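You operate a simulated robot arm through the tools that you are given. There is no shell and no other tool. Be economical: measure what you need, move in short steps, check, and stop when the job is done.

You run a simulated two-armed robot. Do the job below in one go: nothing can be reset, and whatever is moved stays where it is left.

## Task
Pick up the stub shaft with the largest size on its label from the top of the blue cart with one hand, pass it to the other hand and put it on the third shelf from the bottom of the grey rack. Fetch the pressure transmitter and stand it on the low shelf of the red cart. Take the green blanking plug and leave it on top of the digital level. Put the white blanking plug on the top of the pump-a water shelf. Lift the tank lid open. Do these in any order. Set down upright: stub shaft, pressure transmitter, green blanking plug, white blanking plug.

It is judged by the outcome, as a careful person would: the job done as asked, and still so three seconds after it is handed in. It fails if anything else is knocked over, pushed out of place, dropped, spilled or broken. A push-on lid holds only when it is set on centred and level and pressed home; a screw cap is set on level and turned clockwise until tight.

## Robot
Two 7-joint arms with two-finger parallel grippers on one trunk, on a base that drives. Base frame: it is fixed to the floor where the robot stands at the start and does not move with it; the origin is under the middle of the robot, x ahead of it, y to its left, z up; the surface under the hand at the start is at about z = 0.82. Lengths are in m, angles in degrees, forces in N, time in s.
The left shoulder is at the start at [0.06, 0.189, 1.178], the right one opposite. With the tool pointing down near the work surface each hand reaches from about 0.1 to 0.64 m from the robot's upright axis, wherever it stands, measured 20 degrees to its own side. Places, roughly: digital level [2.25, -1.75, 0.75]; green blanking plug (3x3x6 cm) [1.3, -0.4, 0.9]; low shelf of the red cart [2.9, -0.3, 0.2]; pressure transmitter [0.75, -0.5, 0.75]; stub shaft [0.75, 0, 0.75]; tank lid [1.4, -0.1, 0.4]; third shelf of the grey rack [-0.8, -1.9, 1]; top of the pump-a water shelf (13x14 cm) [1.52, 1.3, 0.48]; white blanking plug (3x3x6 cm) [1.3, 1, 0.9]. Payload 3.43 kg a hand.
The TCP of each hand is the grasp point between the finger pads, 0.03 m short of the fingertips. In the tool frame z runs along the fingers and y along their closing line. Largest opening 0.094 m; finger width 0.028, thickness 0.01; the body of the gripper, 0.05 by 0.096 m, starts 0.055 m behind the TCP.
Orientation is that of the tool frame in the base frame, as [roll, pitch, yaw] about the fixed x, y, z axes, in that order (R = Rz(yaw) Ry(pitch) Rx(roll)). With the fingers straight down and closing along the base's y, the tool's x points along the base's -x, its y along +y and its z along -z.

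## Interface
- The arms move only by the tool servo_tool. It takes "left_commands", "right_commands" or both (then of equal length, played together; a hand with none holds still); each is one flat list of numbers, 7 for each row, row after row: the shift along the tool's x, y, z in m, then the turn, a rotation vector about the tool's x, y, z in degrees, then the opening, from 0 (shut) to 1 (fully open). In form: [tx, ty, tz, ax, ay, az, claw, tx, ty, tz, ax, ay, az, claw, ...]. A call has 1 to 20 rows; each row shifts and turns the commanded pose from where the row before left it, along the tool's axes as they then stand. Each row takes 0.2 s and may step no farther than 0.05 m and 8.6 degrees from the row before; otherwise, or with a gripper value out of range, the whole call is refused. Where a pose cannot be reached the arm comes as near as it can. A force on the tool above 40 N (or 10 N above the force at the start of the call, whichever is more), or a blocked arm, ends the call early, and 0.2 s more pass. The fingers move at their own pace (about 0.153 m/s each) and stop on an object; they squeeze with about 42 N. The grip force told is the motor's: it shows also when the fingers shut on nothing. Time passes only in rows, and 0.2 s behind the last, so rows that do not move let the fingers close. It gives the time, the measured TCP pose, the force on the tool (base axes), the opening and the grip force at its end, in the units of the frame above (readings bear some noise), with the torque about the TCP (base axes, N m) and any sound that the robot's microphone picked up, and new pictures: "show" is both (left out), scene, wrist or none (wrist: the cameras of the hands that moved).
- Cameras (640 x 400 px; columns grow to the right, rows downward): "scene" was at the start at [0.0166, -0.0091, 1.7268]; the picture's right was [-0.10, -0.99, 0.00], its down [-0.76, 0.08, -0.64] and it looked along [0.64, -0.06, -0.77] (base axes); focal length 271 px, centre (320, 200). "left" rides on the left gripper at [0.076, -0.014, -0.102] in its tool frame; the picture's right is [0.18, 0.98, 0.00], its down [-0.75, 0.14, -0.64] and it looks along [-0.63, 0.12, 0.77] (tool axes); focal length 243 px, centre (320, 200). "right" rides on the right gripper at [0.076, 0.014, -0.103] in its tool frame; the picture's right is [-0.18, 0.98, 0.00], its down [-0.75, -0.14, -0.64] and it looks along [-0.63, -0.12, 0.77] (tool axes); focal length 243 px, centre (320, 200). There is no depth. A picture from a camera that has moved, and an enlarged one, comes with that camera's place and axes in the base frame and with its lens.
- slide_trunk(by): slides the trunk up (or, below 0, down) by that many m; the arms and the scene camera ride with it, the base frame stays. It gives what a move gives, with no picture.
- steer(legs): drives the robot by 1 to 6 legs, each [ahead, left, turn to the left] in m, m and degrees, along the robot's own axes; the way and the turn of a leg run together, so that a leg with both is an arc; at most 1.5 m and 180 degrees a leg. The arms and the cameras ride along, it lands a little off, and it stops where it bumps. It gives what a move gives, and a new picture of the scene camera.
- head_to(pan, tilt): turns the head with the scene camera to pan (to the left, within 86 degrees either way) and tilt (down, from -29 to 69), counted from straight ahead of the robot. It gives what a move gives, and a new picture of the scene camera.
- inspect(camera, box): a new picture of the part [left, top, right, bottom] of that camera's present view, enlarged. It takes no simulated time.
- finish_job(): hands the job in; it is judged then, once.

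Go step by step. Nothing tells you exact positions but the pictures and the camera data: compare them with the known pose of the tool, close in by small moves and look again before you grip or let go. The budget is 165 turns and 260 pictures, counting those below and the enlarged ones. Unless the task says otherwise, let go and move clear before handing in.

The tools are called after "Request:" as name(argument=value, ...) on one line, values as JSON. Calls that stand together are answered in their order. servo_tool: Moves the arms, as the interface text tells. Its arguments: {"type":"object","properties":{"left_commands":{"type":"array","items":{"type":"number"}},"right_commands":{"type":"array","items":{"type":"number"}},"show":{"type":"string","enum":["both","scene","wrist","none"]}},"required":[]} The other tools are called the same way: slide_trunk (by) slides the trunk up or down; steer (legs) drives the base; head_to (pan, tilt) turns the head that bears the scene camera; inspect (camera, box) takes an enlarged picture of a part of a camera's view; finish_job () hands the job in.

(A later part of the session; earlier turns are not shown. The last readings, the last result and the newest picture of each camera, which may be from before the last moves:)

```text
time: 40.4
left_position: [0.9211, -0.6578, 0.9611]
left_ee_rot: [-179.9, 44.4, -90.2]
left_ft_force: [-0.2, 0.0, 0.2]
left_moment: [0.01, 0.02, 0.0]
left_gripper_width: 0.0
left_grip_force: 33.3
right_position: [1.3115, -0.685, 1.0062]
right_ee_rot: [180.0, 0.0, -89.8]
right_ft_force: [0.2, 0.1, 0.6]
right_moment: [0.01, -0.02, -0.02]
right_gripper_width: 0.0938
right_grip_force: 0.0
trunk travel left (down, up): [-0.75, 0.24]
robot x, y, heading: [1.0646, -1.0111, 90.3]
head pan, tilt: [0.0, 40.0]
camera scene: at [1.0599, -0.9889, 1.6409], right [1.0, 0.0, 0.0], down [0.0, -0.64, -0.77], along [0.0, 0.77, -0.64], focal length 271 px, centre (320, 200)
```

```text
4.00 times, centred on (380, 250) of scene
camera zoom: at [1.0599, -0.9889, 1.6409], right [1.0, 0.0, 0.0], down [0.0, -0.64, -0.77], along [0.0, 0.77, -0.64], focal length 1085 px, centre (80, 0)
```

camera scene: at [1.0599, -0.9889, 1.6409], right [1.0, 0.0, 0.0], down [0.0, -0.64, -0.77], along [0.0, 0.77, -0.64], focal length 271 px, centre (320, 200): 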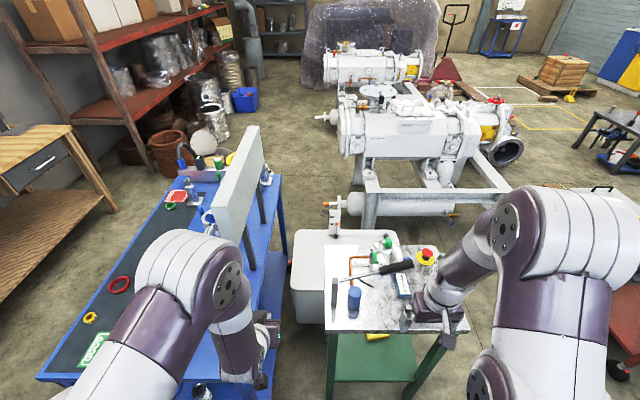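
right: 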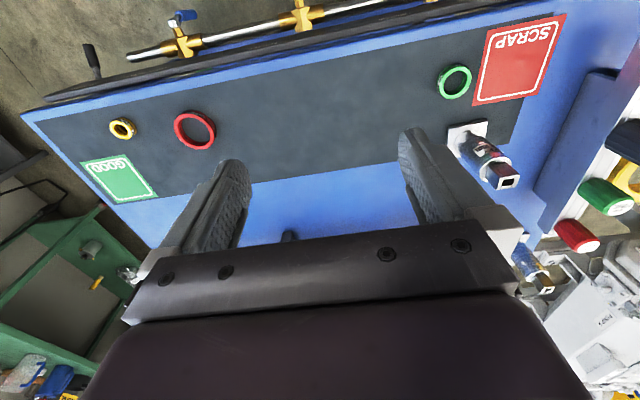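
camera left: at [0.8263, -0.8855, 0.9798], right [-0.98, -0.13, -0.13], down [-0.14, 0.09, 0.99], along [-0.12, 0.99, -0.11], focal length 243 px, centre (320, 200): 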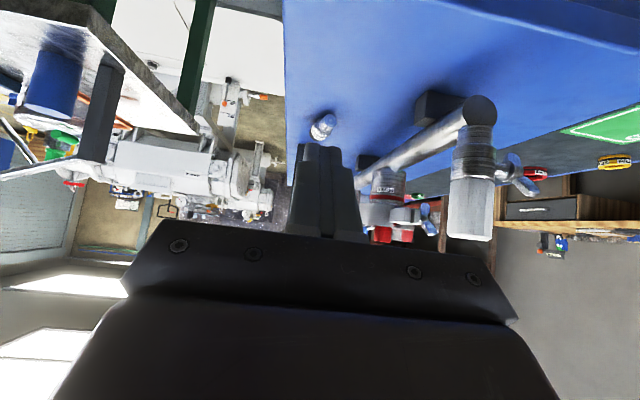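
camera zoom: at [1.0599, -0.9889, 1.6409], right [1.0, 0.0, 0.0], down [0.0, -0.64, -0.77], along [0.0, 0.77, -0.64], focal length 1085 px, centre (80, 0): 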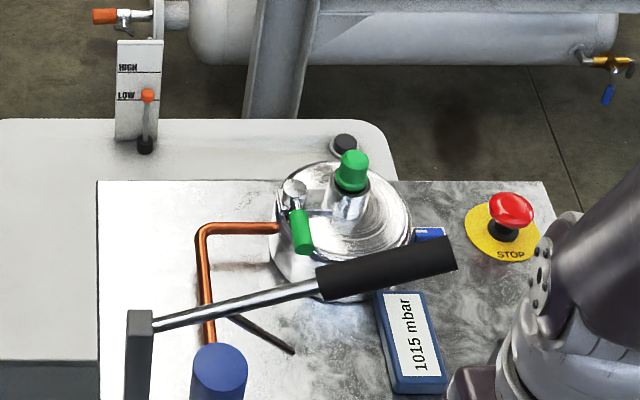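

The transmitter slipped out of the grip. I'll check where and how it is.

Request:
inspect(camera="left", box=[0, 0, 640, 400])

Request:
inspect(camera="scene", box=[190, 160, 310, 260])

```text
1.00 times, centred on (320, 200) of left (not enlarged: the box is as wide or as high as the picture)
camera zoom: at [0.9346, -0.7844, 0.9799], right [-0.98, -0.13, -0.13], down [-0.14, 0.09, 0.99], along [-0.11, 0.99, -0.11], focal length 243 px, centre (320, 200)
```

zoom: 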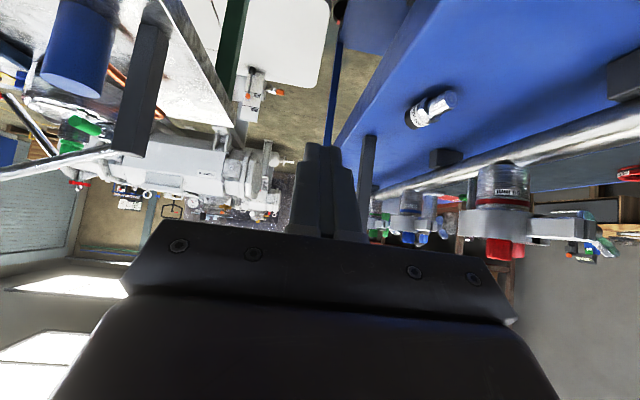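

```text
4.00 times, centred on (250, 210) of scene
camera zoom: at [1.0599, -0.9889, 1.6409], right [1.0, 0.0, 0.0], down [0.0, -0.64, -0.77], along [0.0, 0.77, -0.64], focal length 1085 px, centre (600, 160)
```

zoom: 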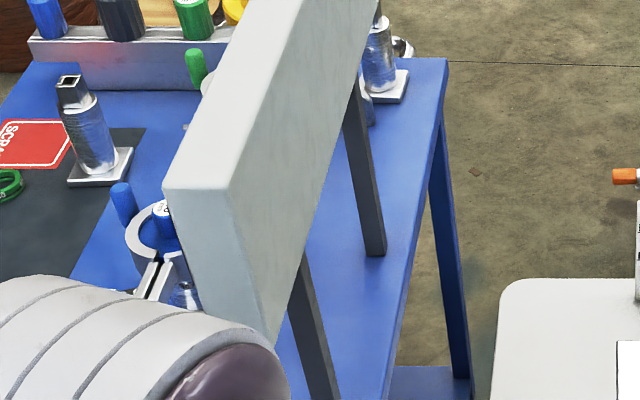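

It lies on its side on the cart with its cap end away from me — recoverable: grasping it from above and turning the hand to horizontal will set it upright, which suits the low shelf. I'll bring the left hand vertical above it.

Request:
servo_tool(left_commands=[-0.0175, 0.031, -0.018, 0, 0, 0, 1, -0.0175, 0.031, -0.018, 0, 0, 0, 1, -0.0175, 0.031, -0.018, 0, 0, 0, 1, -0.0175, 0.031, -0.018, 0, 0, 0, 1, 0, 0, 0, 0, 7.4, 0, 1, 0, 0, 0, 0, 7.4, 0, 1, 0, 0, 0, 0, 7.4, 0, 1, 0, 0, 0, 0, 7.4, 0, 1, 0, 0, 0, 0, 7.4, 0, 1, 0, 0, 0, 0, 7.4, 0, 1], show="wrist")

Request:
inspect(camera="left", box=[250, 90, 390, 230])

```text
time: 42.6
left_position: [0.8074, -0.6528, 1.0614]
left_ee_rot: [-176.8, 9.9, -91.0]
left_ft_force: [-0.7, 0.8, 0.0]
left_moment: [-0.02, 0.01, 0.01]
left_gripper_width: 0.0941
left_grip_force: 0.1
left hand out of reach, approached as far as the arm can: row 8, 9
right_position: [1.3122, -0.6834, 1.0062]
right_ee_rot: [180.0, 0.0, -89.8]
right_ft_force: [-0.4, 0.5, 0.2]
right_moment: [-0.02, 0.02, 0.01]
right_gripper_width: 0.0938
right_grip_force: 0.0
trunk travel left (down, up): [-0.75, 0.24]
robot x, y, heading: [1.0602, -1.0105, 90.3]
head pan, tilt: [0.0, 40.0]
camera left: at [0.8147, -0.7468, 1.1487], right [-0.98, -0.15, -0.09], down [-0.16, 0.64, 0.75], along [-0.06, 0.76, -0.65], focal length 243 px, centre (320, 200)
```

left: 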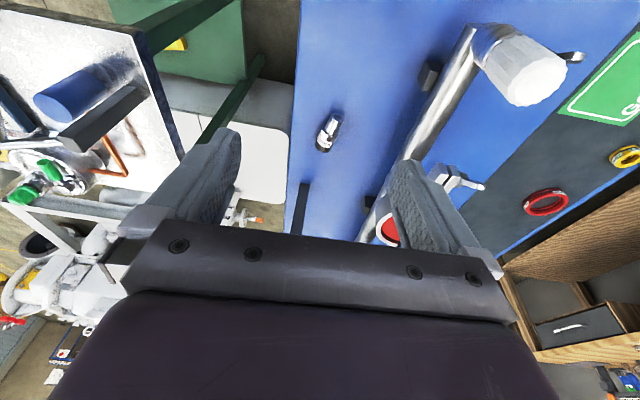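

```text
2.86 times, centred on (320, 160) of left
camera zoom: at [0.8147, -0.7468, 1.1487], right [-0.98, -0.15, -0.09], down [-0.16, 0.64, 0.75], along [-0.06, 0.76, -0.65], focal length 693 px, centre (320, 314)
```

zoom: 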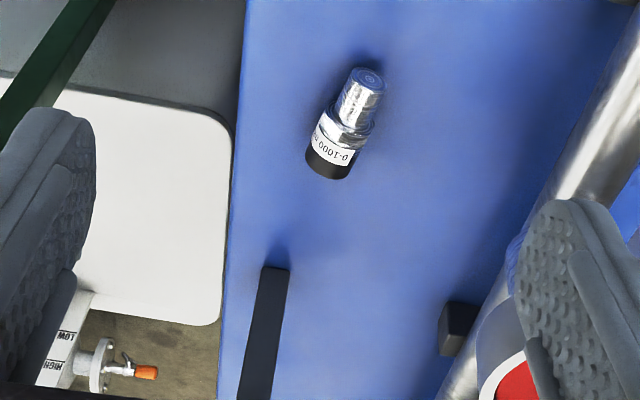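

Request:
servo_tool(left_commands=[-0.022, 0.004, 0.026, 0, 0, 0, 0.65, -0.022, 0.004, 0.026, 0, 0, 0, 0.65, -0.022, 0.004, 0.026, 0, 0, 0, 0.65, -0.022, 0.004, 0.026, 0, 0, 0, 0.65, -0.022, 0.004, 0.026, 0, 0, 0, 0.65, 0, 0, 0, -1.15, 5.05, 5.1, 0.65, 0, 0, 0, -1.15, 5.05, 5.1, 0.65], show="wrist")

Request:
inspect(camera="left", box=[220, 60, 420, 260])

```text
time: 44.2
left_position: [0.7938, -0.5217, 0.9524]
left_ee_rot: [-177.1, 9.8, -91.1]
left_ft_force: [0.3, 0.6, -0.7]
left_moment: [0.02, -0.01, 0.01]
left_gripper_width: 0.061
left_grip_force: 0.1
left hand out of reach, approached as far as the arm can: row 6, 7
right_position: [1.3122, -0.6839, 1.005]
right_ee_rot: [179.9, 0.0, -89.8]
right_ft_force: [0.3, 0.3, -0.3]
right_moment: [-0.02, -0.03, 0.01]
right_gripper_width: 0.0939
right_grip_force: 0.0
trunk travel left (down, up): [-0.75, 0.24]
robot x, y, heading: [1.0589, -1.0129, 90.1]
head pan, tilt: [0.0, 40.0]
camera left: at [0.8007, -0.6158, 1.0393], right [-0.98, -0.15, -0.08], down [-0.16, 0.64, 0.75], along [-0.06, 0.76, -0.65], focal length 243 px, centre (320, 200)
```

left: 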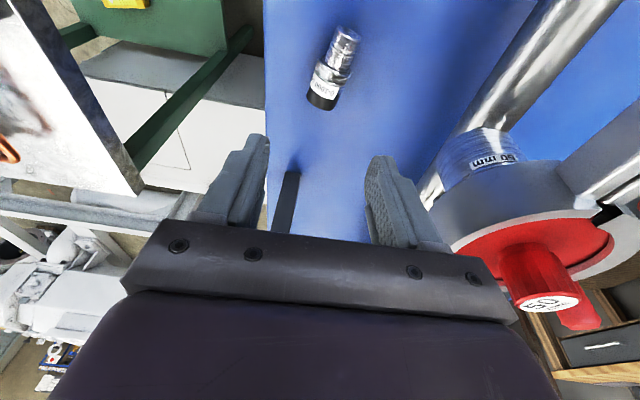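

```text
2.00 times, centred on (320, 160) of left
camera zoom: at [0.8007, -0.6158, 1.0393], right [-0.98, -0.15, -0.08], down [-0.16, 0.64, 0.75], along [-0.06, 0.76, -0.65], focal length 485 px, centre (320, 280)
```

zoom: 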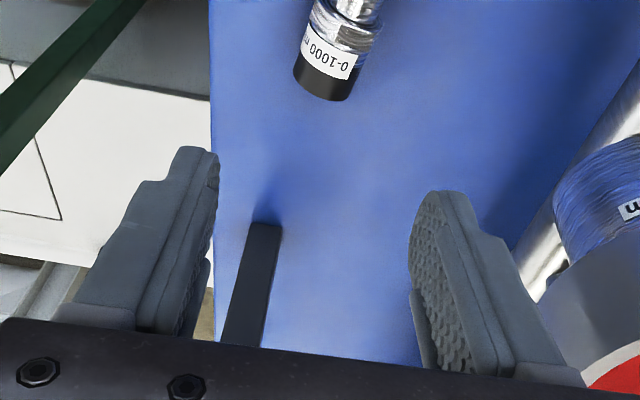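

The wrist is at a limit with the trunk low; I'll raise the trunk back and orient from there.

Request:
slide_trunk(by=0.15)

Request:
servo_tool(left_commands=[-0.0068, 0, 0.0394, 0, 0, 0, 0.65, -0.0068, 0, 0.0394, 0, 0, 0, 0.65, -0.0068, 0, 0.0394, 0, 0, 0, 0.65, -0.0068, 0, 0.0394, 0, 0, 0, 0.65, 0, 0, 0, -1.15, 5.05, 5.1, 0.65, 0, 0, 0, -1.15, 5.05, 5.1, 0.65], show="wrist")

```text
time: 44.7
left_position: [0.7938, -0.5225, 0.9664]
left_ee_rot: [-176.8, 9.5, -90.9]
left_ft_force: [0.5, -0.6, -1.0]
left_moment: [0.02, 0.0, 0.0]
left_gripper_width: 0.0612
left_grip_force: 0.1
right_position: [1.3117, -0.6835, 1.0245]
right_ee_rot: [-179.9, 0.0, -89.8]
right_ft_force: [-0.7, 0.7, 0.3]
right_moment: [0.01, -0.01, -0.02]
right_gripper_width: 0.0941
right_grip_force: 0.1
trunk travel left (down, up): [-0.768, 0.222]
robot x, y, heading: [1.0599, -1.0111, 90.0]
head pan, tilt: [0.0, 40.0]
stopped: the force on the tool passed its limit at 58 N (the readings are from after the stop); the commanded pose is now the measured one
```

```text
time: 45.7
left_position: [0.7919, -0.5001, 0.8538]
left_ee_rot: [-177.0, 10.4, -90.1]
left_ft_force: [0.0, -8.0, 101.5]
left_moment: [-1.1, 3.35, 0.5]
left_gripper_width: 0.0578
left_grip_force: 0.1
right_position: [1.3077, -0.6999, 1.0298]
right_ee_rot: [180.0, 1.0, -89.2]
right_ft_force: [-0.1, 0.6, -0.6]
right_moment: [0.02, -0.01, 0.0]
right_gripper_width: 0.0942
right_grip_force: 0.1
trunk travel left (down, up): [-0.768, 0.222]
robot x, y, heading: [1.0562, -1.0167, 91.0]
head pan, tilt: [0.0, 40.0]
stopped in row 4 (left hand): the force on the tool passed its limit at 719 N (the readings are from after the stop); the commanded pose is now the measured one
camera left: at [0.8008, -0.5938, 0.9406], right [-0.98, -0.17, -0.09], down [-0.18, 0.63, 0.76], along [-0.08, 0.76, -0.65], focal length 243 px, centre (320, 200)
```

left: 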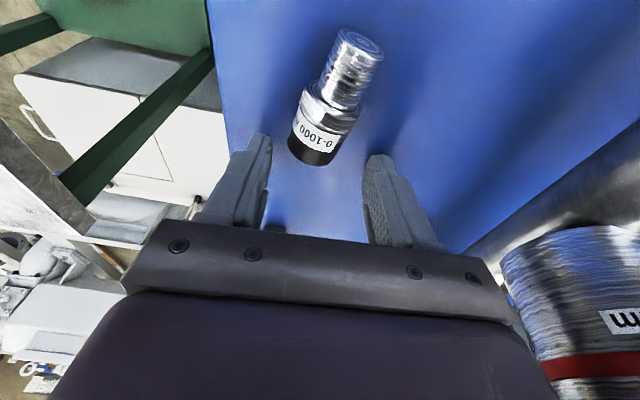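

The fingertips pressed on the cart because the trunk lift had stopped early. I'll ease up and check that nothing was shifted.

Request:
servo_tool(left_commands=[0.002, 0, -0.012, 0, 0, 0, 0.65, 0.002, 0, -0.012, 0, 0, 0, 0.65], show="scene")

Request:
head_to(pan=35, tilt=45)

```text
time: 45.9
left_position: [0.7897, -0.4993, 0.8532]
left_ee_rot: [-176.9, 10.1, -89.8]
left_ft_force: [8.6, -16.7, 64.1]
left_moment: [-1.04, 1.77, 0.23]
left_gripper_width: 0.0542
left_grip_force: 0.0
right_position: [1.3068, -0.6973, 1.0288]
right_ee_rot: [179.9, 0.7, -89.0]
right_ft_force: [-0.3, 0.3, -0.4]
right_moment: [-0.02, 0.02, -0.02]
right_gripper_width: 0.0939
right_grip_force: 0.1
trunk travel left (down, up): [-0.768, 0.222]
robot x, y, heading: [1.0596, -1.0193, 90.9]
head pan, tilt: [0.0, 40.0]
stopped in row 1 (left hand): the force on the tool passed its limit at 133 N (the readings are from after the stop); the commanded pose is now the measured one
camera scene: at [1.0608, -1.0137, 1.6595], right [1.0, 0.02, 0.0], down [0.01, -0.63, -0.77], along [-0.01, 0.77, -0.63], focal length 271 px, centre (320, 200)
```

scene: 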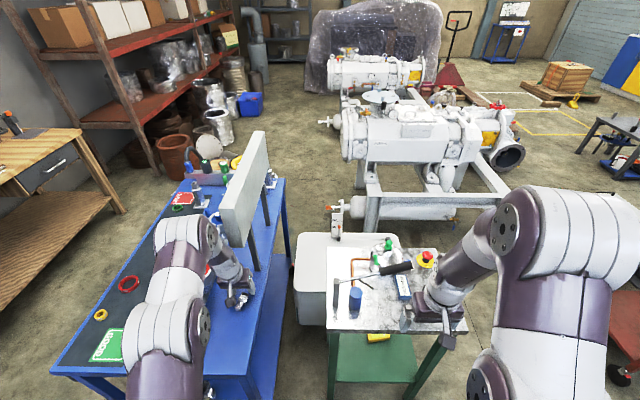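

```text
time: 46.9
left_position: [0.7904, -0.4989, 0.8532]
left_ee_rot: [-176.8, 10.2, -89.9]
left_ft_force: [2.4, -52.0, 110.7]
left_moment: [-2.61, 3.54, 1.79]
left_gripper_width: 0.0561
left_grip_force: 0.0
right_position: [1.3054, -0.6995, 1.0285]
right_ee_rot: [-180.0, 0.9, -89.3]
right_ft_force: [0.1, 0.1, 0.5]
right_moment: [-0.02, 0.0, -0.01]
right_gripper_width: 0.0939
right_grip_force: 0.0
trunk travel left (down, up): [-0.768, 0.222]
robot x, y, heading: [1.0605, -1.0159, 90.8]
head pan, tilt: [35.0, 45.0]
camera scene: at [1.011, -1.0348, 1.652], right [0.81, 0.58, 0.01], down [0.41, -0.56, -0.72], along [-0.41, 0.59, -0.7], focal length 271 px, centre (320, 200)
```

scene: 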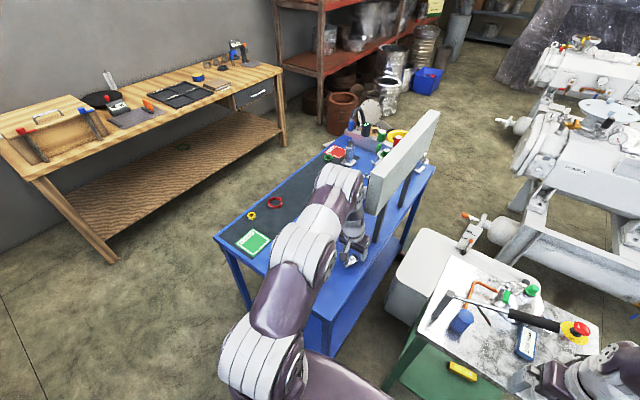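

Request:
inspect(camera="scene", box=[290, 150, 450, 290])

Request:
inspect(camera="left", box=[0, 0, 640, 400])

```text
2.86 times, centred on (370, 220) of scene
camera zoom: at [1.011, -1.0348, 1.652], right [0.81, 0.58, 0.01], down [0.41, -0.56, -0.72], along [-0.41, 0.59, -0.7], focal length 775 px, centre (177, 143)
```

zoom: 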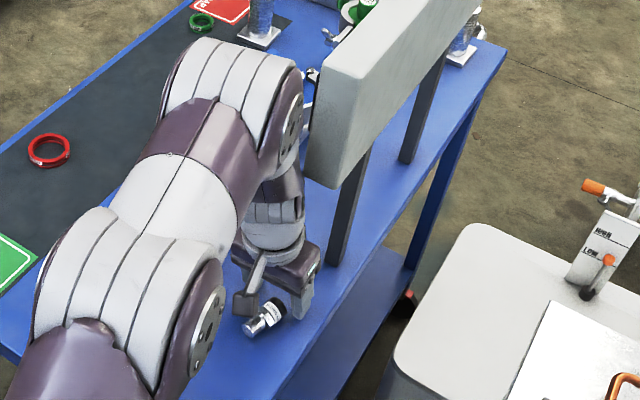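

```text
1.00 times, centred on (320, 200) of left (not enlarged: the box is as wide or as high as the picture)
camera zoom: at [0.7997, -0.593, 0.9409], right [-0.98, -0.17, -0.09], down [-0.18, 0.63, 0.75], along [-0.07, 0.76, -0.65], focal length 243 px, centre (320, 200)
```

zoom: 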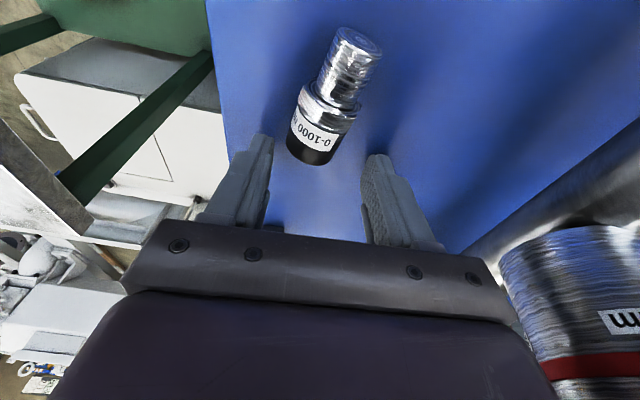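

The forearm seems wedged against the display panel's end. I'll pull the hand gently back toward the robot.

Request:
servo_tool(left_commands=[0.01, 0, -0.006, 0, 0, 0, 0.65, 0.01, 0, -0.006, 0, 0, 0, 0.65, 0.01, 0, -0.006, 0, 0, 0, 0.65, 0.01, 0, -0.006, 0, 0, 0, 0.65], show="scene")

```text
time: 47.9
left_position: [0.7912, -0.5321, 0.8605]
left_ee_rot: [-176.6, 8.8, -90.1]
left_ft_force: [-0.2, -0.8, -0.1]
left_moment: [0.04, -0.01, 0.01]
left_gripper_width: 0.0614
left_grip_force: 0.0
right_position: [1.3056, -0.6867, 1.0245]
right_ee_rot: [-180.0, 0.0, -89.2]
right_ft_force: [0.3, 0.6, 0.0]
right_moment: [-0.02, -0.01, 0.02]
right_gripper_width: 0.0941
right_grip_force: 0.0
trunk travel left (down, up): [-0.768, 0.222]
robot x, y, heading: [1.0633, -1.0142, 90.6]
head pan, tilt: [35.0, 45.0]
camera scene: at [1.011, -1.0118, 1.6513], right [0.81, 0.58, 0.0], down [0.41, -0.57, -0.71], along [-0.41, 0.57, -0.71], focal length 271 px, centre (320, 200)
```

scene: 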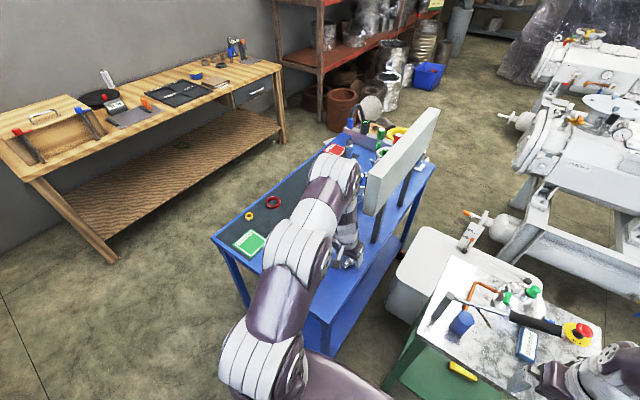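

Request:
inspect(camera="left", box=[160, 0, 480, 200])

Request:
inspect(camera="scene", box=[230, 90, 450, 290])

```text
2.00 times, centred on (320, 100) of left
camera zoom: at [0.8002, -0.6248, 0.9492], right [-0.98, -0.17, -0.09], down [-0.18, 0.65, 0.74], along [-0.07, 0.74, -0.66], focal length 485 px, centre (320, 400)
```

zoom: 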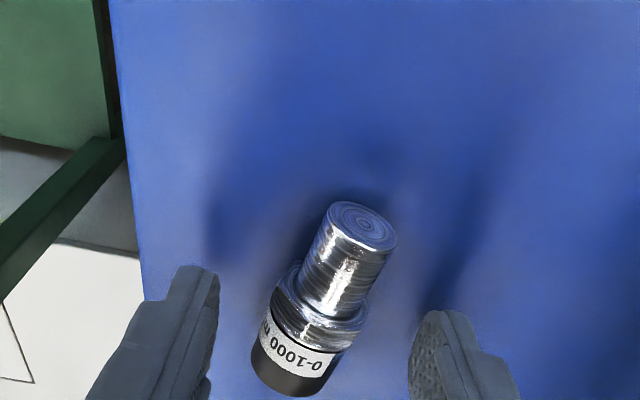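

```text
2.00 times, centred on (340, 190) of scene
camera zoom: at [1.011, -1.0118, 1.6513], right [0.81, 0.58, 0.0], down [0.41, -0.57, -0.71], along [-0.41, 0.57, -0.71], focal length 542 px, centre (280, 220)
```

zoom: 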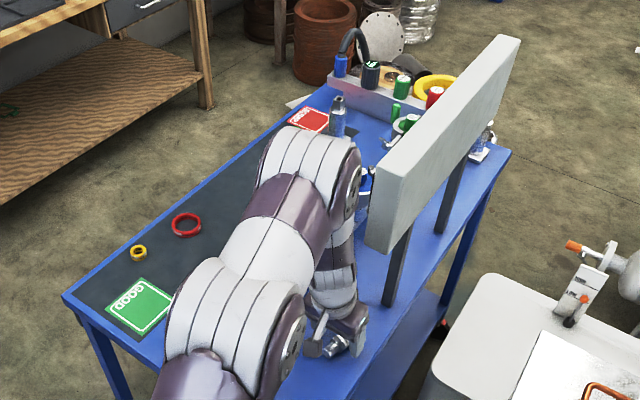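

The cart is undisturbed. I'll back the left hand out, raise the trunk fully so the elbow clears the panel, and then re-orient.

Request:
servo_tool(left_commands=[0.006, 0, -0.02, 0, 0, 0, 0.65, 0.006, 0, -0.02, 0, 0, 0, 0.65, 0.03, 0, -0.02, 0, 0, 0, 0.65, 0.03, 0, -0.02, 0, 0, 0, 0.65, 0.03, 0, -0.02, 0, 0, 0, 0.65, 0.03, 0, -0.02, 0, 0, 0, 0.65], show="none")

Request:
slide_trunk(by=0.22)

```text
time: 49.3
left_position: [0.7835, -0.6803, 0.958]
left_ee_rot: [-176.9, 9.3, -90.2]
left_ft_force: [0.9, -0.8, 1.1]
left_moment: [0.01, 0.0, -0.01]
left_gripper_width: 0.0611
left_grip_force: 0.1
right_position: [1.3075, -0.6852, 1.0244]
right_ee_rot: [180.0, 0.0, -89.2]
right_ft_force: [0.6, 0.5, 0.8]
right_moment: [0.02, 0.06, -0.04]
right_gripper_width: 0.0939
right_grip_force: 0.1
trunk travel left (down, up): [-0.768, 0.222]
robot x, y, heading: [1.0587, -1.0176, 90.7]
head pan, tilt: [35.0, 45.0]
```

```text
time: 51.7
left_position: [0.7825, -0.6771, 1.1767]
left_ee_rot: [-176.7, 9.2, -90.1]
left_ft_force: [-0.2, -1.6, 1.1]
left_moment: [0.0, -0.01, -0.01]
left_gripper_width: 0.0611
left_grip_force: 0.0
right_position: [1.3069, -0.6851, 1.2424]
right_ee_rot: [-180.0, 0.1, -89.2]
right_ft_force: [-0.2, 0.5, 0.8]
right_moment: [0.01, 0.03, -0.01]
right_gripper_width: 0.094
right_grip_force: 0.0
trunk travel left (down, up): [-0.988, 0.002]
robot x, y, heading: [1.0614, -1.0123, 90.7]
head pan, tilt: [35.0, 45.0]
```

Request:
servo_tool(left_commands=[0.0064, 0, 0.0395, 0, 0, 0, 0.65, 0.0064, 0, 0.0395, 0, 0, 0, 0.65, 0.0064, 0, 0.0395, 0, 0, 0, 0.65, 0.0064, 0, 0.0395, 0, 0, 0, 0.65, 0.0064, 0, 0.0395, 0, 0, 0, 0.65, 0, 0, 0, -1.2, 4.7, 5.6, 0.65, 0, 0, 0, -1.2, 4.7, 5.6, 0.65], show="wrist")

```text
time: 53.3
left_position: [0.7937, -0.6747, 0.9769]
left_ee_rot: [179.9, 0.0, -101.6]
left_ft_force: [-0.4, 0.2, -0.7]
left_moment: [-0.02, -0.01, 0.04]
left_gripper_width: 0.0611
left_grip_force: 0.1
right_position: [1.3084, -0.6841, 1.2425]
right_ee_rot: [180.0, -0.1, -89.2]
right_ft_force: [0.1, 0.7, -0.6]
right_moment: [0.0, 0.0, -0.01]
right_gripper_width: 0.0939
right_grip_force: 0.0
trunk travel left (down, up): [-0.988, 0.002]
robot x, y, heading: [1.0593, -1.02, 90.8]
head pan, tilt: [35.0, 45.0]
camera left: at [0.7942, -0.7538, 1.0788], right [-1.0, 0.02, 0.0], down [0.02, 0.77, 0.64], along [0.01, 0.64, -0.77], focal length 243 px, centre (320, 200)
```

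left: 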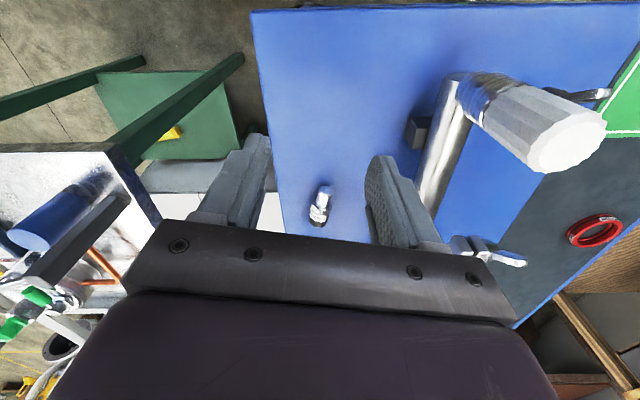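

Vertical now. I'll move above the transmitter's wide section at [0.797, -0.523].

Request:
servo_tool(left_commands=[-0.0374, 0.0069, 0, 0, 0, 0, 0.65, -0.0374, 0.0069, 0, 0, 0, 0, 0.65, -0.0374, 0.0069, 0, 0, 0, 0, 0.65, -0.0374, 0.0069, 0, 0, 0, 0, 0.65, 0, 0, 0.03, 0, 0, 0, 0.65, 0, 0, 0.02, 0, 0, 0, 0.65])

Request:
inspect(camera="left", box=[220, 60, 420, 260])

```text
time: 54.2
left_position: [0.7942, -0.5593, 0.9778]
left_ee_rot: [-179.7, -0.9, -101.4]
left_ft_force: [0.1, 0.4, 0.4]
left_moment: [0.0, 0.01, 0.03]
left_gripper_width: 0.0613
left_grip_force: 0.0
left hand out of reach, approached as far as the arm can: row 2
right_position: [1.3073, -0.6886, 1.2436]
right_ee_rot: [-179.9, 0.3, -89.0]
right_ft_force: [-0.1, -0.7, 1.2]
right_moment: [0.02, -0.02, 0.02]
right_gripper_width: 0.094
right_grip_force: 0.2
trunk travel left (down, up): [-0.988, 0.002]
robot x, y, heading: [1.058, -1.0153, 90.8]
head pan, tilt: [35.0, 45.0]
stopped in row 4 (left hand): the force on the tool passed its limit at 79 N (the readings are from after the stop); the commanded pose is now the measured one
camera scene: at [1.0131, -1.0159, 1.8717], right [0.81, 0.58, 0.0], down [0.41, -0.57, -0.71], along [-0.41, 0.58, -0.71], focal length 271 px, centre (320, 200)
camera left: at [0.7931, -0.636, 1.0799], right [-1.0, 0.01, 0.0], down [0.01, 0.78, 0.63], along [0.01, 0.63, -0.78], focal length 243 px, centre (320, 200)
```

scene: 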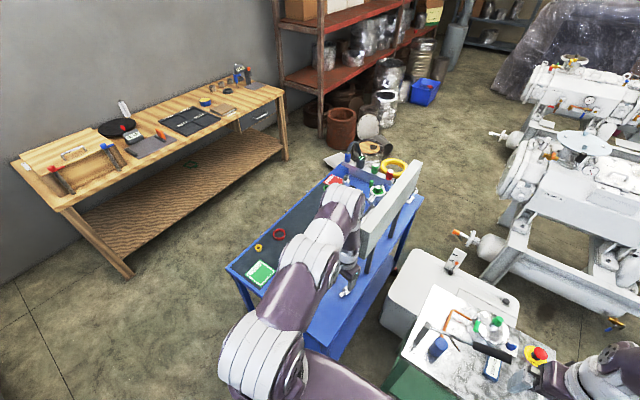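
left: 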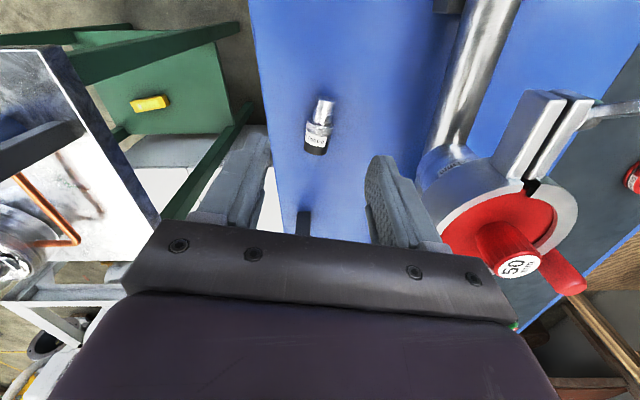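

```text
2.00 times, centred on (320, 160) of left
camera zoom: at [0.7931, -0.636, 1.0799], right [-1.0, 0.01, 0.0], down [0.01, 0.78, 0.63], along [0.01, 0.63, -0.78], focal length 485 px, centre (320, 280)
```

zoom: 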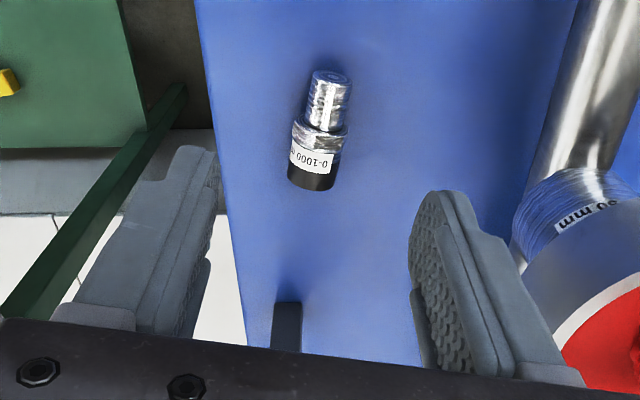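

The forearm touches the panel again when reaching in. I'll back the base off so the arm stretches more and the elbow stays clear.

Request:
servo_tool(left_commands=[0.03, 0, -0.02, 0, 0, 0, 0.65, 0.02, -0.03, -0.03, 0, 0, 0, 0.65, 0.0, -0.03, 0.0, 0, 0, 0, 0.65], show="none")

Request:
steer(legs=[[-0.13, 0.06, 0]])

```text
time: 55.0
left_position: [0.844, -0.6125, 1.028]
left_ee_rot: [-179.7, -1.2, -101.4]
left_ft_force: [0.4, 0.2, -0.9]
left_moment: [0.01, 0.0, 0.01]
left_gripper_width: 0.0609
left_grip_force: 0.0
right_position: [1.3078, -0.6825, 1.2409]
right_ee_rot: [180.0, -0.1, -89.1]
right_ft_force: [-1.0, -0.1, -0.2]
right_moment: [-0.01, 0.01, -0.06]
right_gripper_width: 0.0941
right_grip_force: 0.0
trunk travel left (down, up): [-0.988, 0.002]
robot x, y, heading: [1.06, -1.0182, 90.6]
head pan, tilt: [35.0, 45.0]
```

```text
time: 56.3
left_position: [0.7852, -0.742, 1.0283]
left_ee_rot: [-179.7, -1.1, -101.4]
left_ft_force: [-0.2, 0.5, -0.1]
left_moment: [-0.01, -0.01, -0.04]
left_gripper_width: 0.0613
left_grip_force: 0.0
right_position: [1.2489, -0.8106, 1.2417]
right_ee_rot: [180.0, -0.1, -89.1]
right_ft_force: [0.3, 0.5, -0.1]
right_moment: [-0.04, 0.0, 0.01]
right_gripper_width: 0.0936
right_grip_force: 0.0
trunk travel left (down, up): [-0.988, 0.002]
robot x, y, heading: [0.9987, -1.1421, 90.8]
head pan, tilt: [35.0, 45.0]
camera scene: at [0.9557, -1.1357, 1.8717], right [0.81, 0.59, 0.0], down [0.41, -0.57, -0.71], along [-0.41, 0.57, -0.71], focal length 271 px, centre (320, 200)
```

scene: 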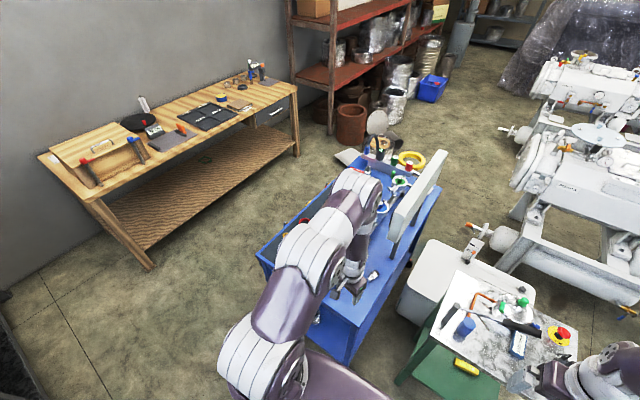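

Request:
servo_tool(left_commands=[-0.038, 0.0064, 0.01, 0, 1.1, 0, 0.65, -0.038, 0.0064, 0.01, 0, 0, 0, 0.65, -0.038, 0.0064, 0.01, 0, 0, 0, 0.65, -0.038, 0.0064, 0.01, 0, 0, 0, 0.65, -0.019, 0.0032, 0.01, 0, 0, 0, 0.65], show="both")

```text
time: 57.5
left_position: [0.7926, -0.568, 0.971]
left_ee_rot: [-179.6, -2.3, -101.4]
left_ft_force: [0.2, 0.3, -0.6]
left_moment: [-0.05, -0.02, 0.04]
left_gripper_width: 0.0612
left_grip_force: 0.1
right_position: [1.2478, -0.8122, 1.242]
right_ee_rot: [-180.0, 0.1, -89.1]
right_ft_force: [0.8, 0.2, -0.1]
right_moment: [-0.01, -0.02, 0.0]
right_gripper_width: 0.0941
right_grip_force: 0.1
trunk travel left (down, up): [-0.988, 0.002]
robot x, y, heading: [1.0042, -1.1443, 90.9]
head pan, tilt: [35.0, 45.0]
camera scene: at [0.9541, -1.1378, 1.8717], right [0.81, 0.59, 0.0], down [0.41, -0.57, -0.71], along [-0.41, 0.57, -0.71], focal length 271 px, centre (320, 200)
camera left: at [0.7923, -0.6427, 1.0754], right [-1.0, 0.01, 0.0], down [0.01, 0.79, 0.61], along [0.01, 0.61, -0.79], focal length 243 px, centre (320, 200)
```

scene: 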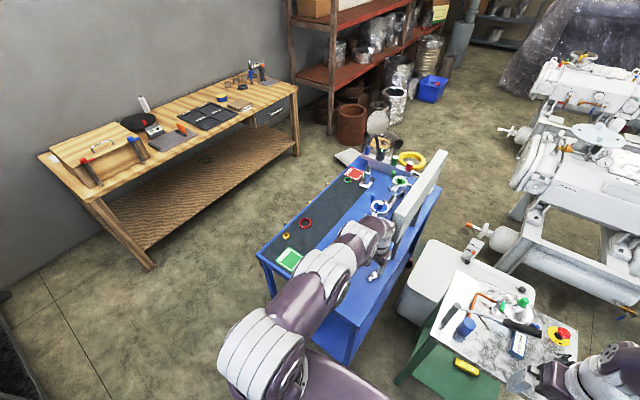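
left: 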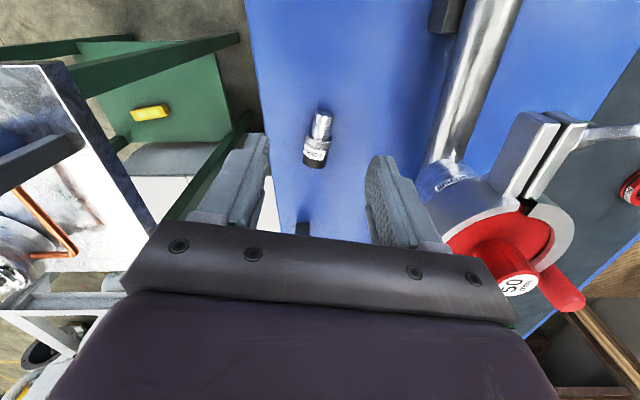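

Request:
servo_tool(left_commands=[-0.02, 0.0023, 0, 0, 1.1, 0, 0.65, -0.025, 0.0023, 0, 0, 1.1, 0, 0.65, 0, 0, 0.03, 0, 0, 0, 0.65], show="wrist")

Request:
inspect(camera="scene", box=[320, 170, 460, 300])

```text
time: 58.3
left_position: [0.7945, -0.5675, 0.965]
left_ee_rot: [-179.7, -4.4, -101.3]
left_ft_force: [1.1, -0.8, -0.2]
left_moment: [0.02, 0.02, -0.01]
left_gripper_width: 0.0612
left_grip_force: 0.1
left hand out of reach, approached as far as the arm can: row 1, 2, 3
right_position: [1.2478, -0.8134, 1.2434]
right_ee_rot: [179.9, -0.1, -89.1]
right_ft_force: [-0.1, -0.8, 0.9]
right_moment: [-0.03, 0.0, -0.01]
right_gripper_width: 0.0938
right_grip_force: 0.0
trunk travel left (down, up): [-0.988, 0.002]
robot x, y, heading: [1.0005, -1.1445, 90.7]
head pan, tilt: [35.0, 45.0]
camera left: at [0.7937, -0.6379, 1.0725], right [-1.0, 0.01, 0.01], down [0.02, 0.81, 0.58], along [0.0, 0.58, -0.81], focal length 243 px, centre (320, 200)
```

left: 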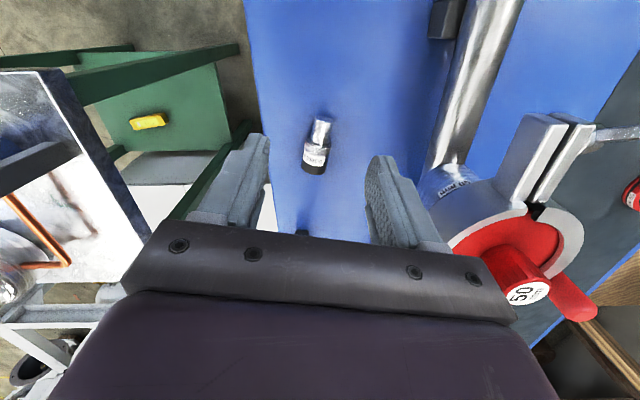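

```text
3.08 times, centred on (390, 235) of scene
camera zoom: at [0.954, -1.1401, 1.8717], right [0.81, 0.59, 0.0], down [0.41, -0.57, -0.71], along [-0.41, 0.57, -0.71], focal length 835 px, centre (105, 92)
```

zoom: 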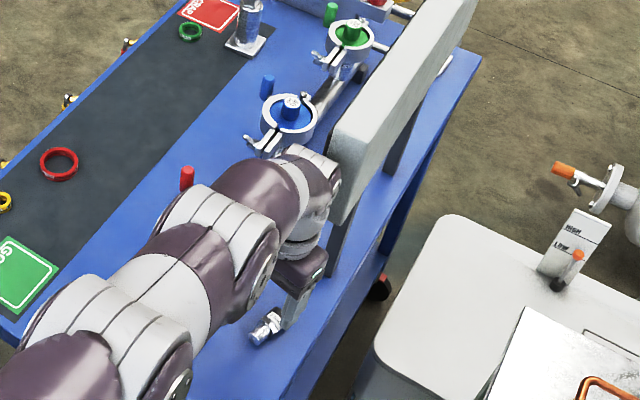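

The wrist is just stretched too far; the thread end is nearly under the hand. I'll lower the trunk a little to regain reach, grip the thread end, and pull the piece toward me for a proper regrasp.

Request:
slide_trunk(by=-0.09)

Request:
servo_tool(left_commands=[-0.01, 0.001, 0.005, 0, 2.0, 0, 0.65, -0.01, 0.001, 0.005, 0, 2.0, 0, 0.65], show="wrist")

```text
time: 59.6
left_position: [0.7941, -0.5683, 0.8757]
left_ee_rot: [-179.7, -4.2, -101.4]
left_ft_force: [-0.3, 0.6, 0.6]
left_moment: [0.01, 0.02, 0.01]
left_gripper_width: 0.0611
left_grip_force: 0.0
right_position: [1.2475, -0.8145, 1.1525]
right_ee_rot: [-180.0, 0.0, -89.1]
right_ft_force: [-0.2, 0.3, 1.4]
right_moment: [-0.01, 0.01, -0.01]
right_gripper_width: 0.0942
right_grip_force: 0.0
trunk travel left (down, up): [-0.898, 0.092]
robot x, y, heading: [0.9994, -1.1471, 91.1]
head pan, tilt: [35.0, 45.0]
```

```text
time: 60.2
left_position: [0.794, -0.5669, 0.8751]
left_ee_rot: [-179.6, -4.4, -101.3]
left_ft_force: [-0.2, -0.7, -0.4]
left_moment: [-0.01, -0.04, 0.0]
left_gripper_width: 0.0607
left_grip_force: 0.0
left hand out of reach, approached as far as the arm can: row 1, 2
right_position: [1.2478, -0.8128, 1.1534]
right_ee_rot: [180.0, -0.1, -89.1]
right_ft_force: [0.5, 0.1, 0.3]
right_moment: [0.04, 0.03, 0.01]
right_gripper_width: 0.0939
right_grip_force: 0.0
trunk travel left (down, up): [-0.898, 0.092]
robot x, y, heading: [1.0003, -1.1457, 90.9]
head pan, tilt: [35.0, 45.0]
camera left: at [0.7938, -0.6375, 0.9824], right [-1.0, 0.01, 0.01], down [0.02, 0.81, 0.58], along [0.0, 0.58, -0.81], focal length 243 px, centre (320, 200)
```

left: 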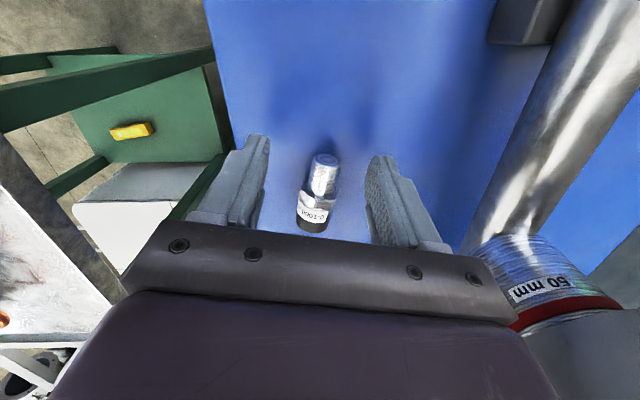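

Request:
inspect(camera="scene", box=[340, 170, 460, 290])

```text
3.33 times, centred on (400, 230) of scene
camera zoom: at [0.9542, -1.1395, 1.7817], right [0.81, 0.59, 0.0], down [0.41, -0.57, -0.71], along [-0.41, 0.57, -0.71], focal length 904 px, centre (53, 100)
```

zoom: 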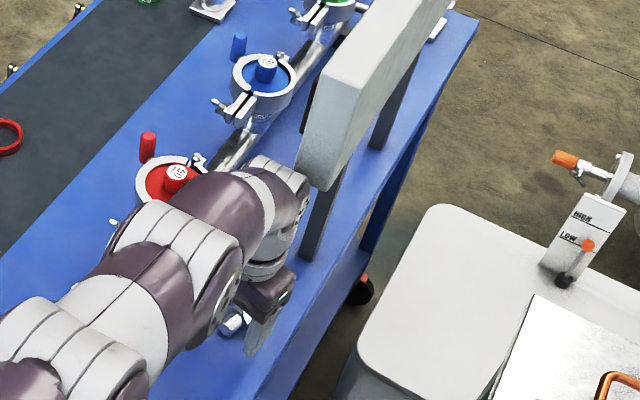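

The left forearm would pass over the clamps, so I'll use the right arm instead, which comes in from the free side. First retract the left hand up and back.

Request:
servo_tool(left_commands=[0.01, 0, -0.04, 0, 0, 0, 0.65, 0.01, 0, -0.04, 0, 0, 0, 0.65, 0.03, 0, -0.035, 0, 0, 0, 0.65, 0.03, 0, -0.035, 0, 0, 0, 0.65, 0.04, 0, -0.02, 0, 0, 0, 0.65, 0.04, 0, -0.02, 0, 0, 0, 0.65, 0.04, 0, -0.02, 0, 0, 0, 0.65, 0.04, 0, -0.02, 0, 0, 0, 0.65, 0.03, 0, 0, 0, 0, 0, 0.65], show="none")

```text
time: 62.2
left_position: [0.7441, -0.8146, 1.1273]
left_ee_rot: [-179.7, -4.4, -101.5]
left_ft_force: [0.7, -1.1, -0.3]
left_moment: [0.04, 0.01, 0.04]
left_gripper_width: 0.0611
left_grip_force: 0.1
right_position: [1.2486, -0.8137, 1.1537]
right_ee_rot: [-180.0, 0.0, -89.1]
right_ft_force: [0.3, 0.3, 0.2]
right_moment: [0.03, 0.02, 0.0]
right_gripper_width: 0.0939
right_grip_force: 0.1
trunk travel left (down, up): [-0.898, 0.092]
robot x, y, heading: [1.0033, -1.1436, 91.0]
head pan, tilt: [35.0, 45.0]
```

Request:
steer(legs=[[0.02, 0.36, 0]])

Request:
inspect(camera="right", box=[0, 0, 640, 400])

```text
time: 64.5
left_position: [0.3854, -0.8005, 1.1278]
left_ee_rot: [-179.7, -4.4, -101.3]
left_ft_force: [0.5, -0.2, -0.3]
left_moment: [0.01, 0.02, 0.01]
left_gripper_width: 0.0611
left_grip_force: 0.1
right_position: [0.8905, -0.7987, 1.1526]
right_ee_rot: [-180.0, 0.0, -88.9]
right_ft_force: [-0.5, -1.2, -0.3]
right_moment: [0.03, 0.0, -0.03]
right_gripper_width: 0.0941
right_grip_force: 0.1
trunk travel left (down, up): [-0.898, 0.092]
robot x, y, heading: [0.6457, -1.1332, 90.9]
head pan, tilt: [35.0, 45.0]
camera scene: at [0.5986, -1.1255, 1.7818], right [0.81, 0.59, 0.0], down [0.41, -0.57, -0.71], along [-0.42, 0.57, -0.71], focal length 271 px, centre (320, 200)
```

scene: 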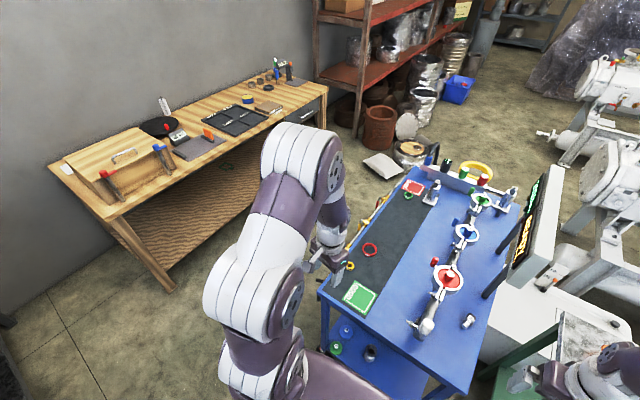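

```text
1.00 times, centred on (320, 200) of right (not enlarged: the box is as wide or as high as the picture)
camera zoom: at [0.878, -0.8758, 1.2557], right [-0.99, 0.17, 0.0], down [0.13, 0.76, 0.64], along [0.11, 0.63, -0.77], focal length 243 px, centre (320, 200)
```

zoom: 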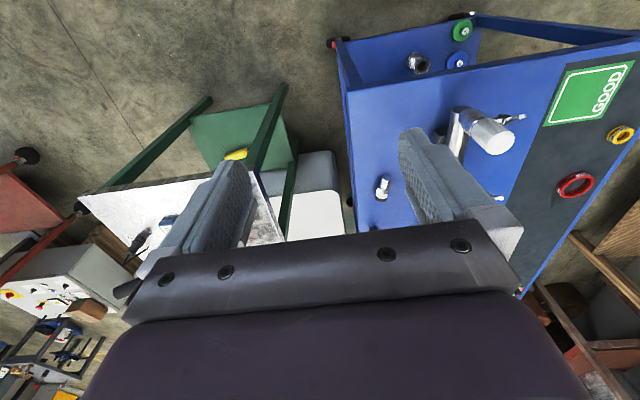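

Everything on the cart still stands. I bring the right hand in toward the transmitter.

Request:
servo_tool(right_commands=[0, 0, 0, 0, 0, 6.3, 0.65, 0, 0, 0, 0, 0, 6.3, 0.65, -0.025, 0.0195, 0.0286, 0, 0, 0, 0.65, -0.025, 0.0195, 0.0286, 0, 0, 0, 0.65, -0.025, 0.0195, 0.0286, 0, 0, 0, 0.65, -0.025, 0.0195, 0.0286, 0, 0, 0, 0.65, -0.025, 0.0195, 0.0286, 0, 0, 0, 0.65, -0.025, 0.0195, 0.0286, 0, 0, 0, 0.65, -0.025, 0.0195, 0.0286, 0, 0, 0, 0.65], show="both")

```text
time: 66.5
left_position: [0.3843, -0.7989, 1.1263]
left_ee_rot: [-179.6, -4.4, -101.3]
left_ft_force: [0.0, 0.3, 0.3]
left_moment: [-0.03, -0.03, -0.01]
left_gripper_width: 0.061
left_grip_force: 0.0
right_position: [0.7895, -0.6023, 0.9528]
right_ee_rot: [-180.0, 0.0, -101.6]
right_ft_force: [1.0, -0.1, 0.2]
right_moment: [-0.04, -0.03, 0.01]
right_gripper_width: 0.0612
right_grip_force: 0.1
trunk travel left (down, up): [-0.898, 0.092]
robot x, y, heading: [0.646, -1.1337, 90.9]
head pan, tilt: [35.0, 45.0]
camera scene: at [0.5963, -1.1234, 1.7817], right [0.81, 0.59, 0.0], down [0.42, -0.57, -0.71], along [-0.42, 0.57, -0.71], focal length 271 px, centre (320, 200)
camera right: at [0.7603, -0.6745, 1.0549], right [-0.93, 0.38, 0.0], down [0.29, 0.71, 0.64], along [0.24, 0.59, -0.77], focal length 243 px, centre (320, 200)
```

scene: 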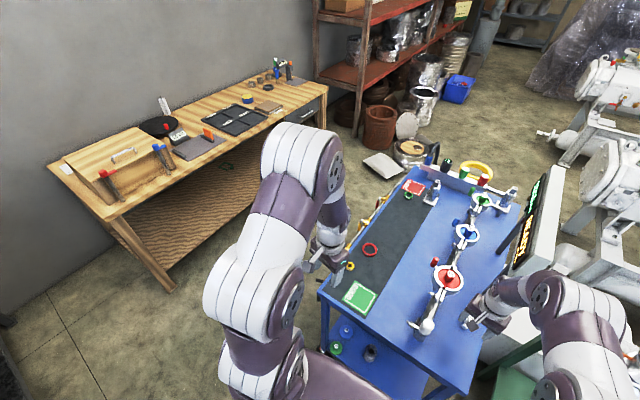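
right: 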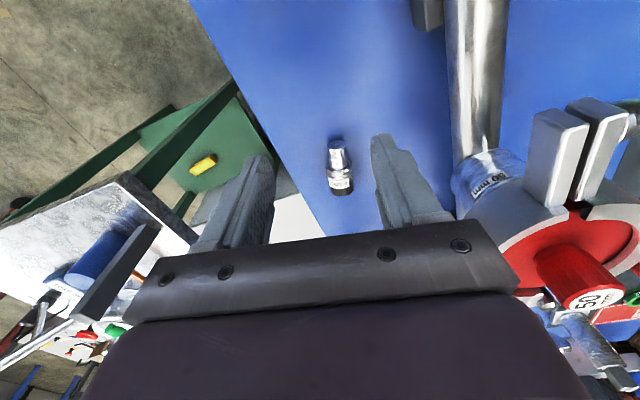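

Request:
servo_tool(right_commands=[-0.0375, 0.004, 0.02, 0, 0, 0, 0.65, -0.0375, 0.004, 0.02, 0, 0, 0, 0.65], show="both")

```text
time: 67.1
left_position: [0.3838, -0.8212, 1.1334]
left_ee_rot: [-179.8, -3.4, -101.3]
left_ft_force: [0.4, 0.7, -0.1]
left_moment: [-0.01, -0.01, 0.01]
left_gripper_width: 0.0612
left_grip_force: 0.1
right_position: [0.7983, -0.5423, 0.9235]
right_ee_rot: [179.9, 0.8, -101.4]
right_ft_force: [0.9, -1.2, -0.6]
right_moment: [0.01, 0.0, -0.01]
right_gripper_width: 0.0611
right_grip_force: 0.1
trunk travel left (down, up): [-0.898, 0.092]
robot x, y, heading: [0.6421, -1.1326, 91.0]
head pan, tilt: [35.0, 45.0]
camera scene: at [0.5942, -1.1555, 1.7824], right [0.81, 0.59, 0.01], down [0.42, -0.56, -0.72], along [-0.41, 0.58, -0.7], focal length 271 px, centre (320, 200)
camera right: at [0.7682, -0.6173, 1.0253], right [-0.93, 0.38, 0.0], down [0.29, 0.7, 0.65], along [0.24, 0.61, -0.76], focal length 243 px, centre (320, 200)
```

scene: 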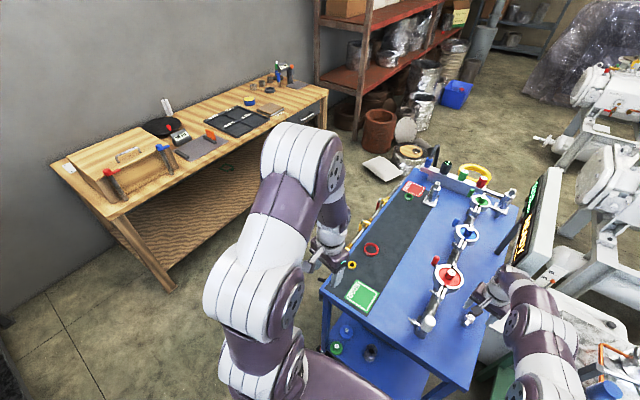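
right: 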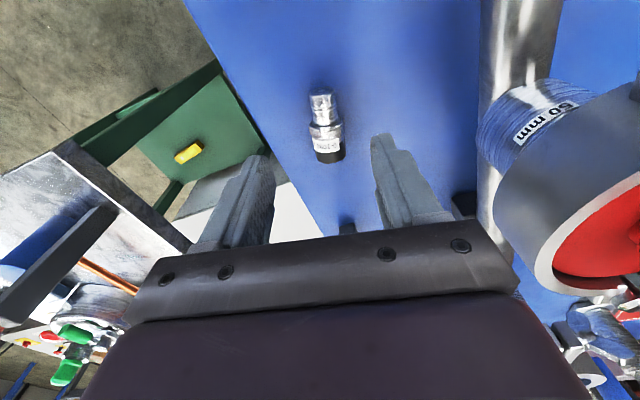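

The wrist just touches the panel end at this depth, so I'll back 1.2 cm and grip the thread end instead, then draw the piece nearer.

Request:
servo_tool(right_commands=[0.013, 0.0045, 0, 0, 0, 0, 0.65, 0, 0, 0.03, 0, 0, 0, 0.65, 0, 0, 0.03, 0, 0, 0, 0.65, 0, 0, 0.026, 0, 0, 0, 0.65], show="wrist")

```text
time: 68.1
left_position: [0.3855, -0.8022, 1.1286]
left_ee_rot: [-179.8, -4.2, -101.2]
left_ft_force: [0.6, 0.4, -0.2]
left_moment: [-0.01, -0.02, 0.01]
left_gripper_width: 0.0611
left_grip_force: 0.0
right_position: [0.7918, -0.54, 0.8506]
right_ee_rot: [180.0, 0.1, -101.5]
right_ft_force: [-0.4, -8.4, 12.8]
right_moment: [-0.4, 0.51, 0.3]
right_gripper_width: 0.0609
right_grip_force: 0.1
right hand out of reach, approached as far as the arm can: row 4
trunk travel left (down, up): [-0.898, 0.092]
robot x, y, heading: [0.6459, -1.1282, 91.0]
head pan, tilt: [35.0, 45.0]
stopped in row 4 (right hand): the force on the tool passed its limit at 747 N (the readings are from after the stop); the commanded pose is now the measured one
camera right: at [0.762, -0.6139, 0.9527], right [-0.93, 0.38, 0.0], down [0.29, 0.71, 0.64], along [0.24, 0.6, -0.76], focal length 243 px, centre (320, 200)
```

right: 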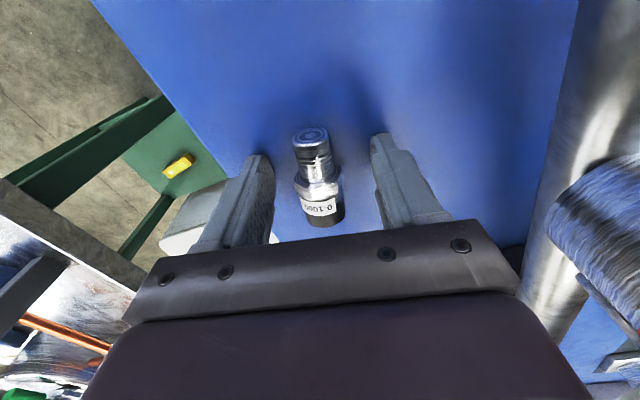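

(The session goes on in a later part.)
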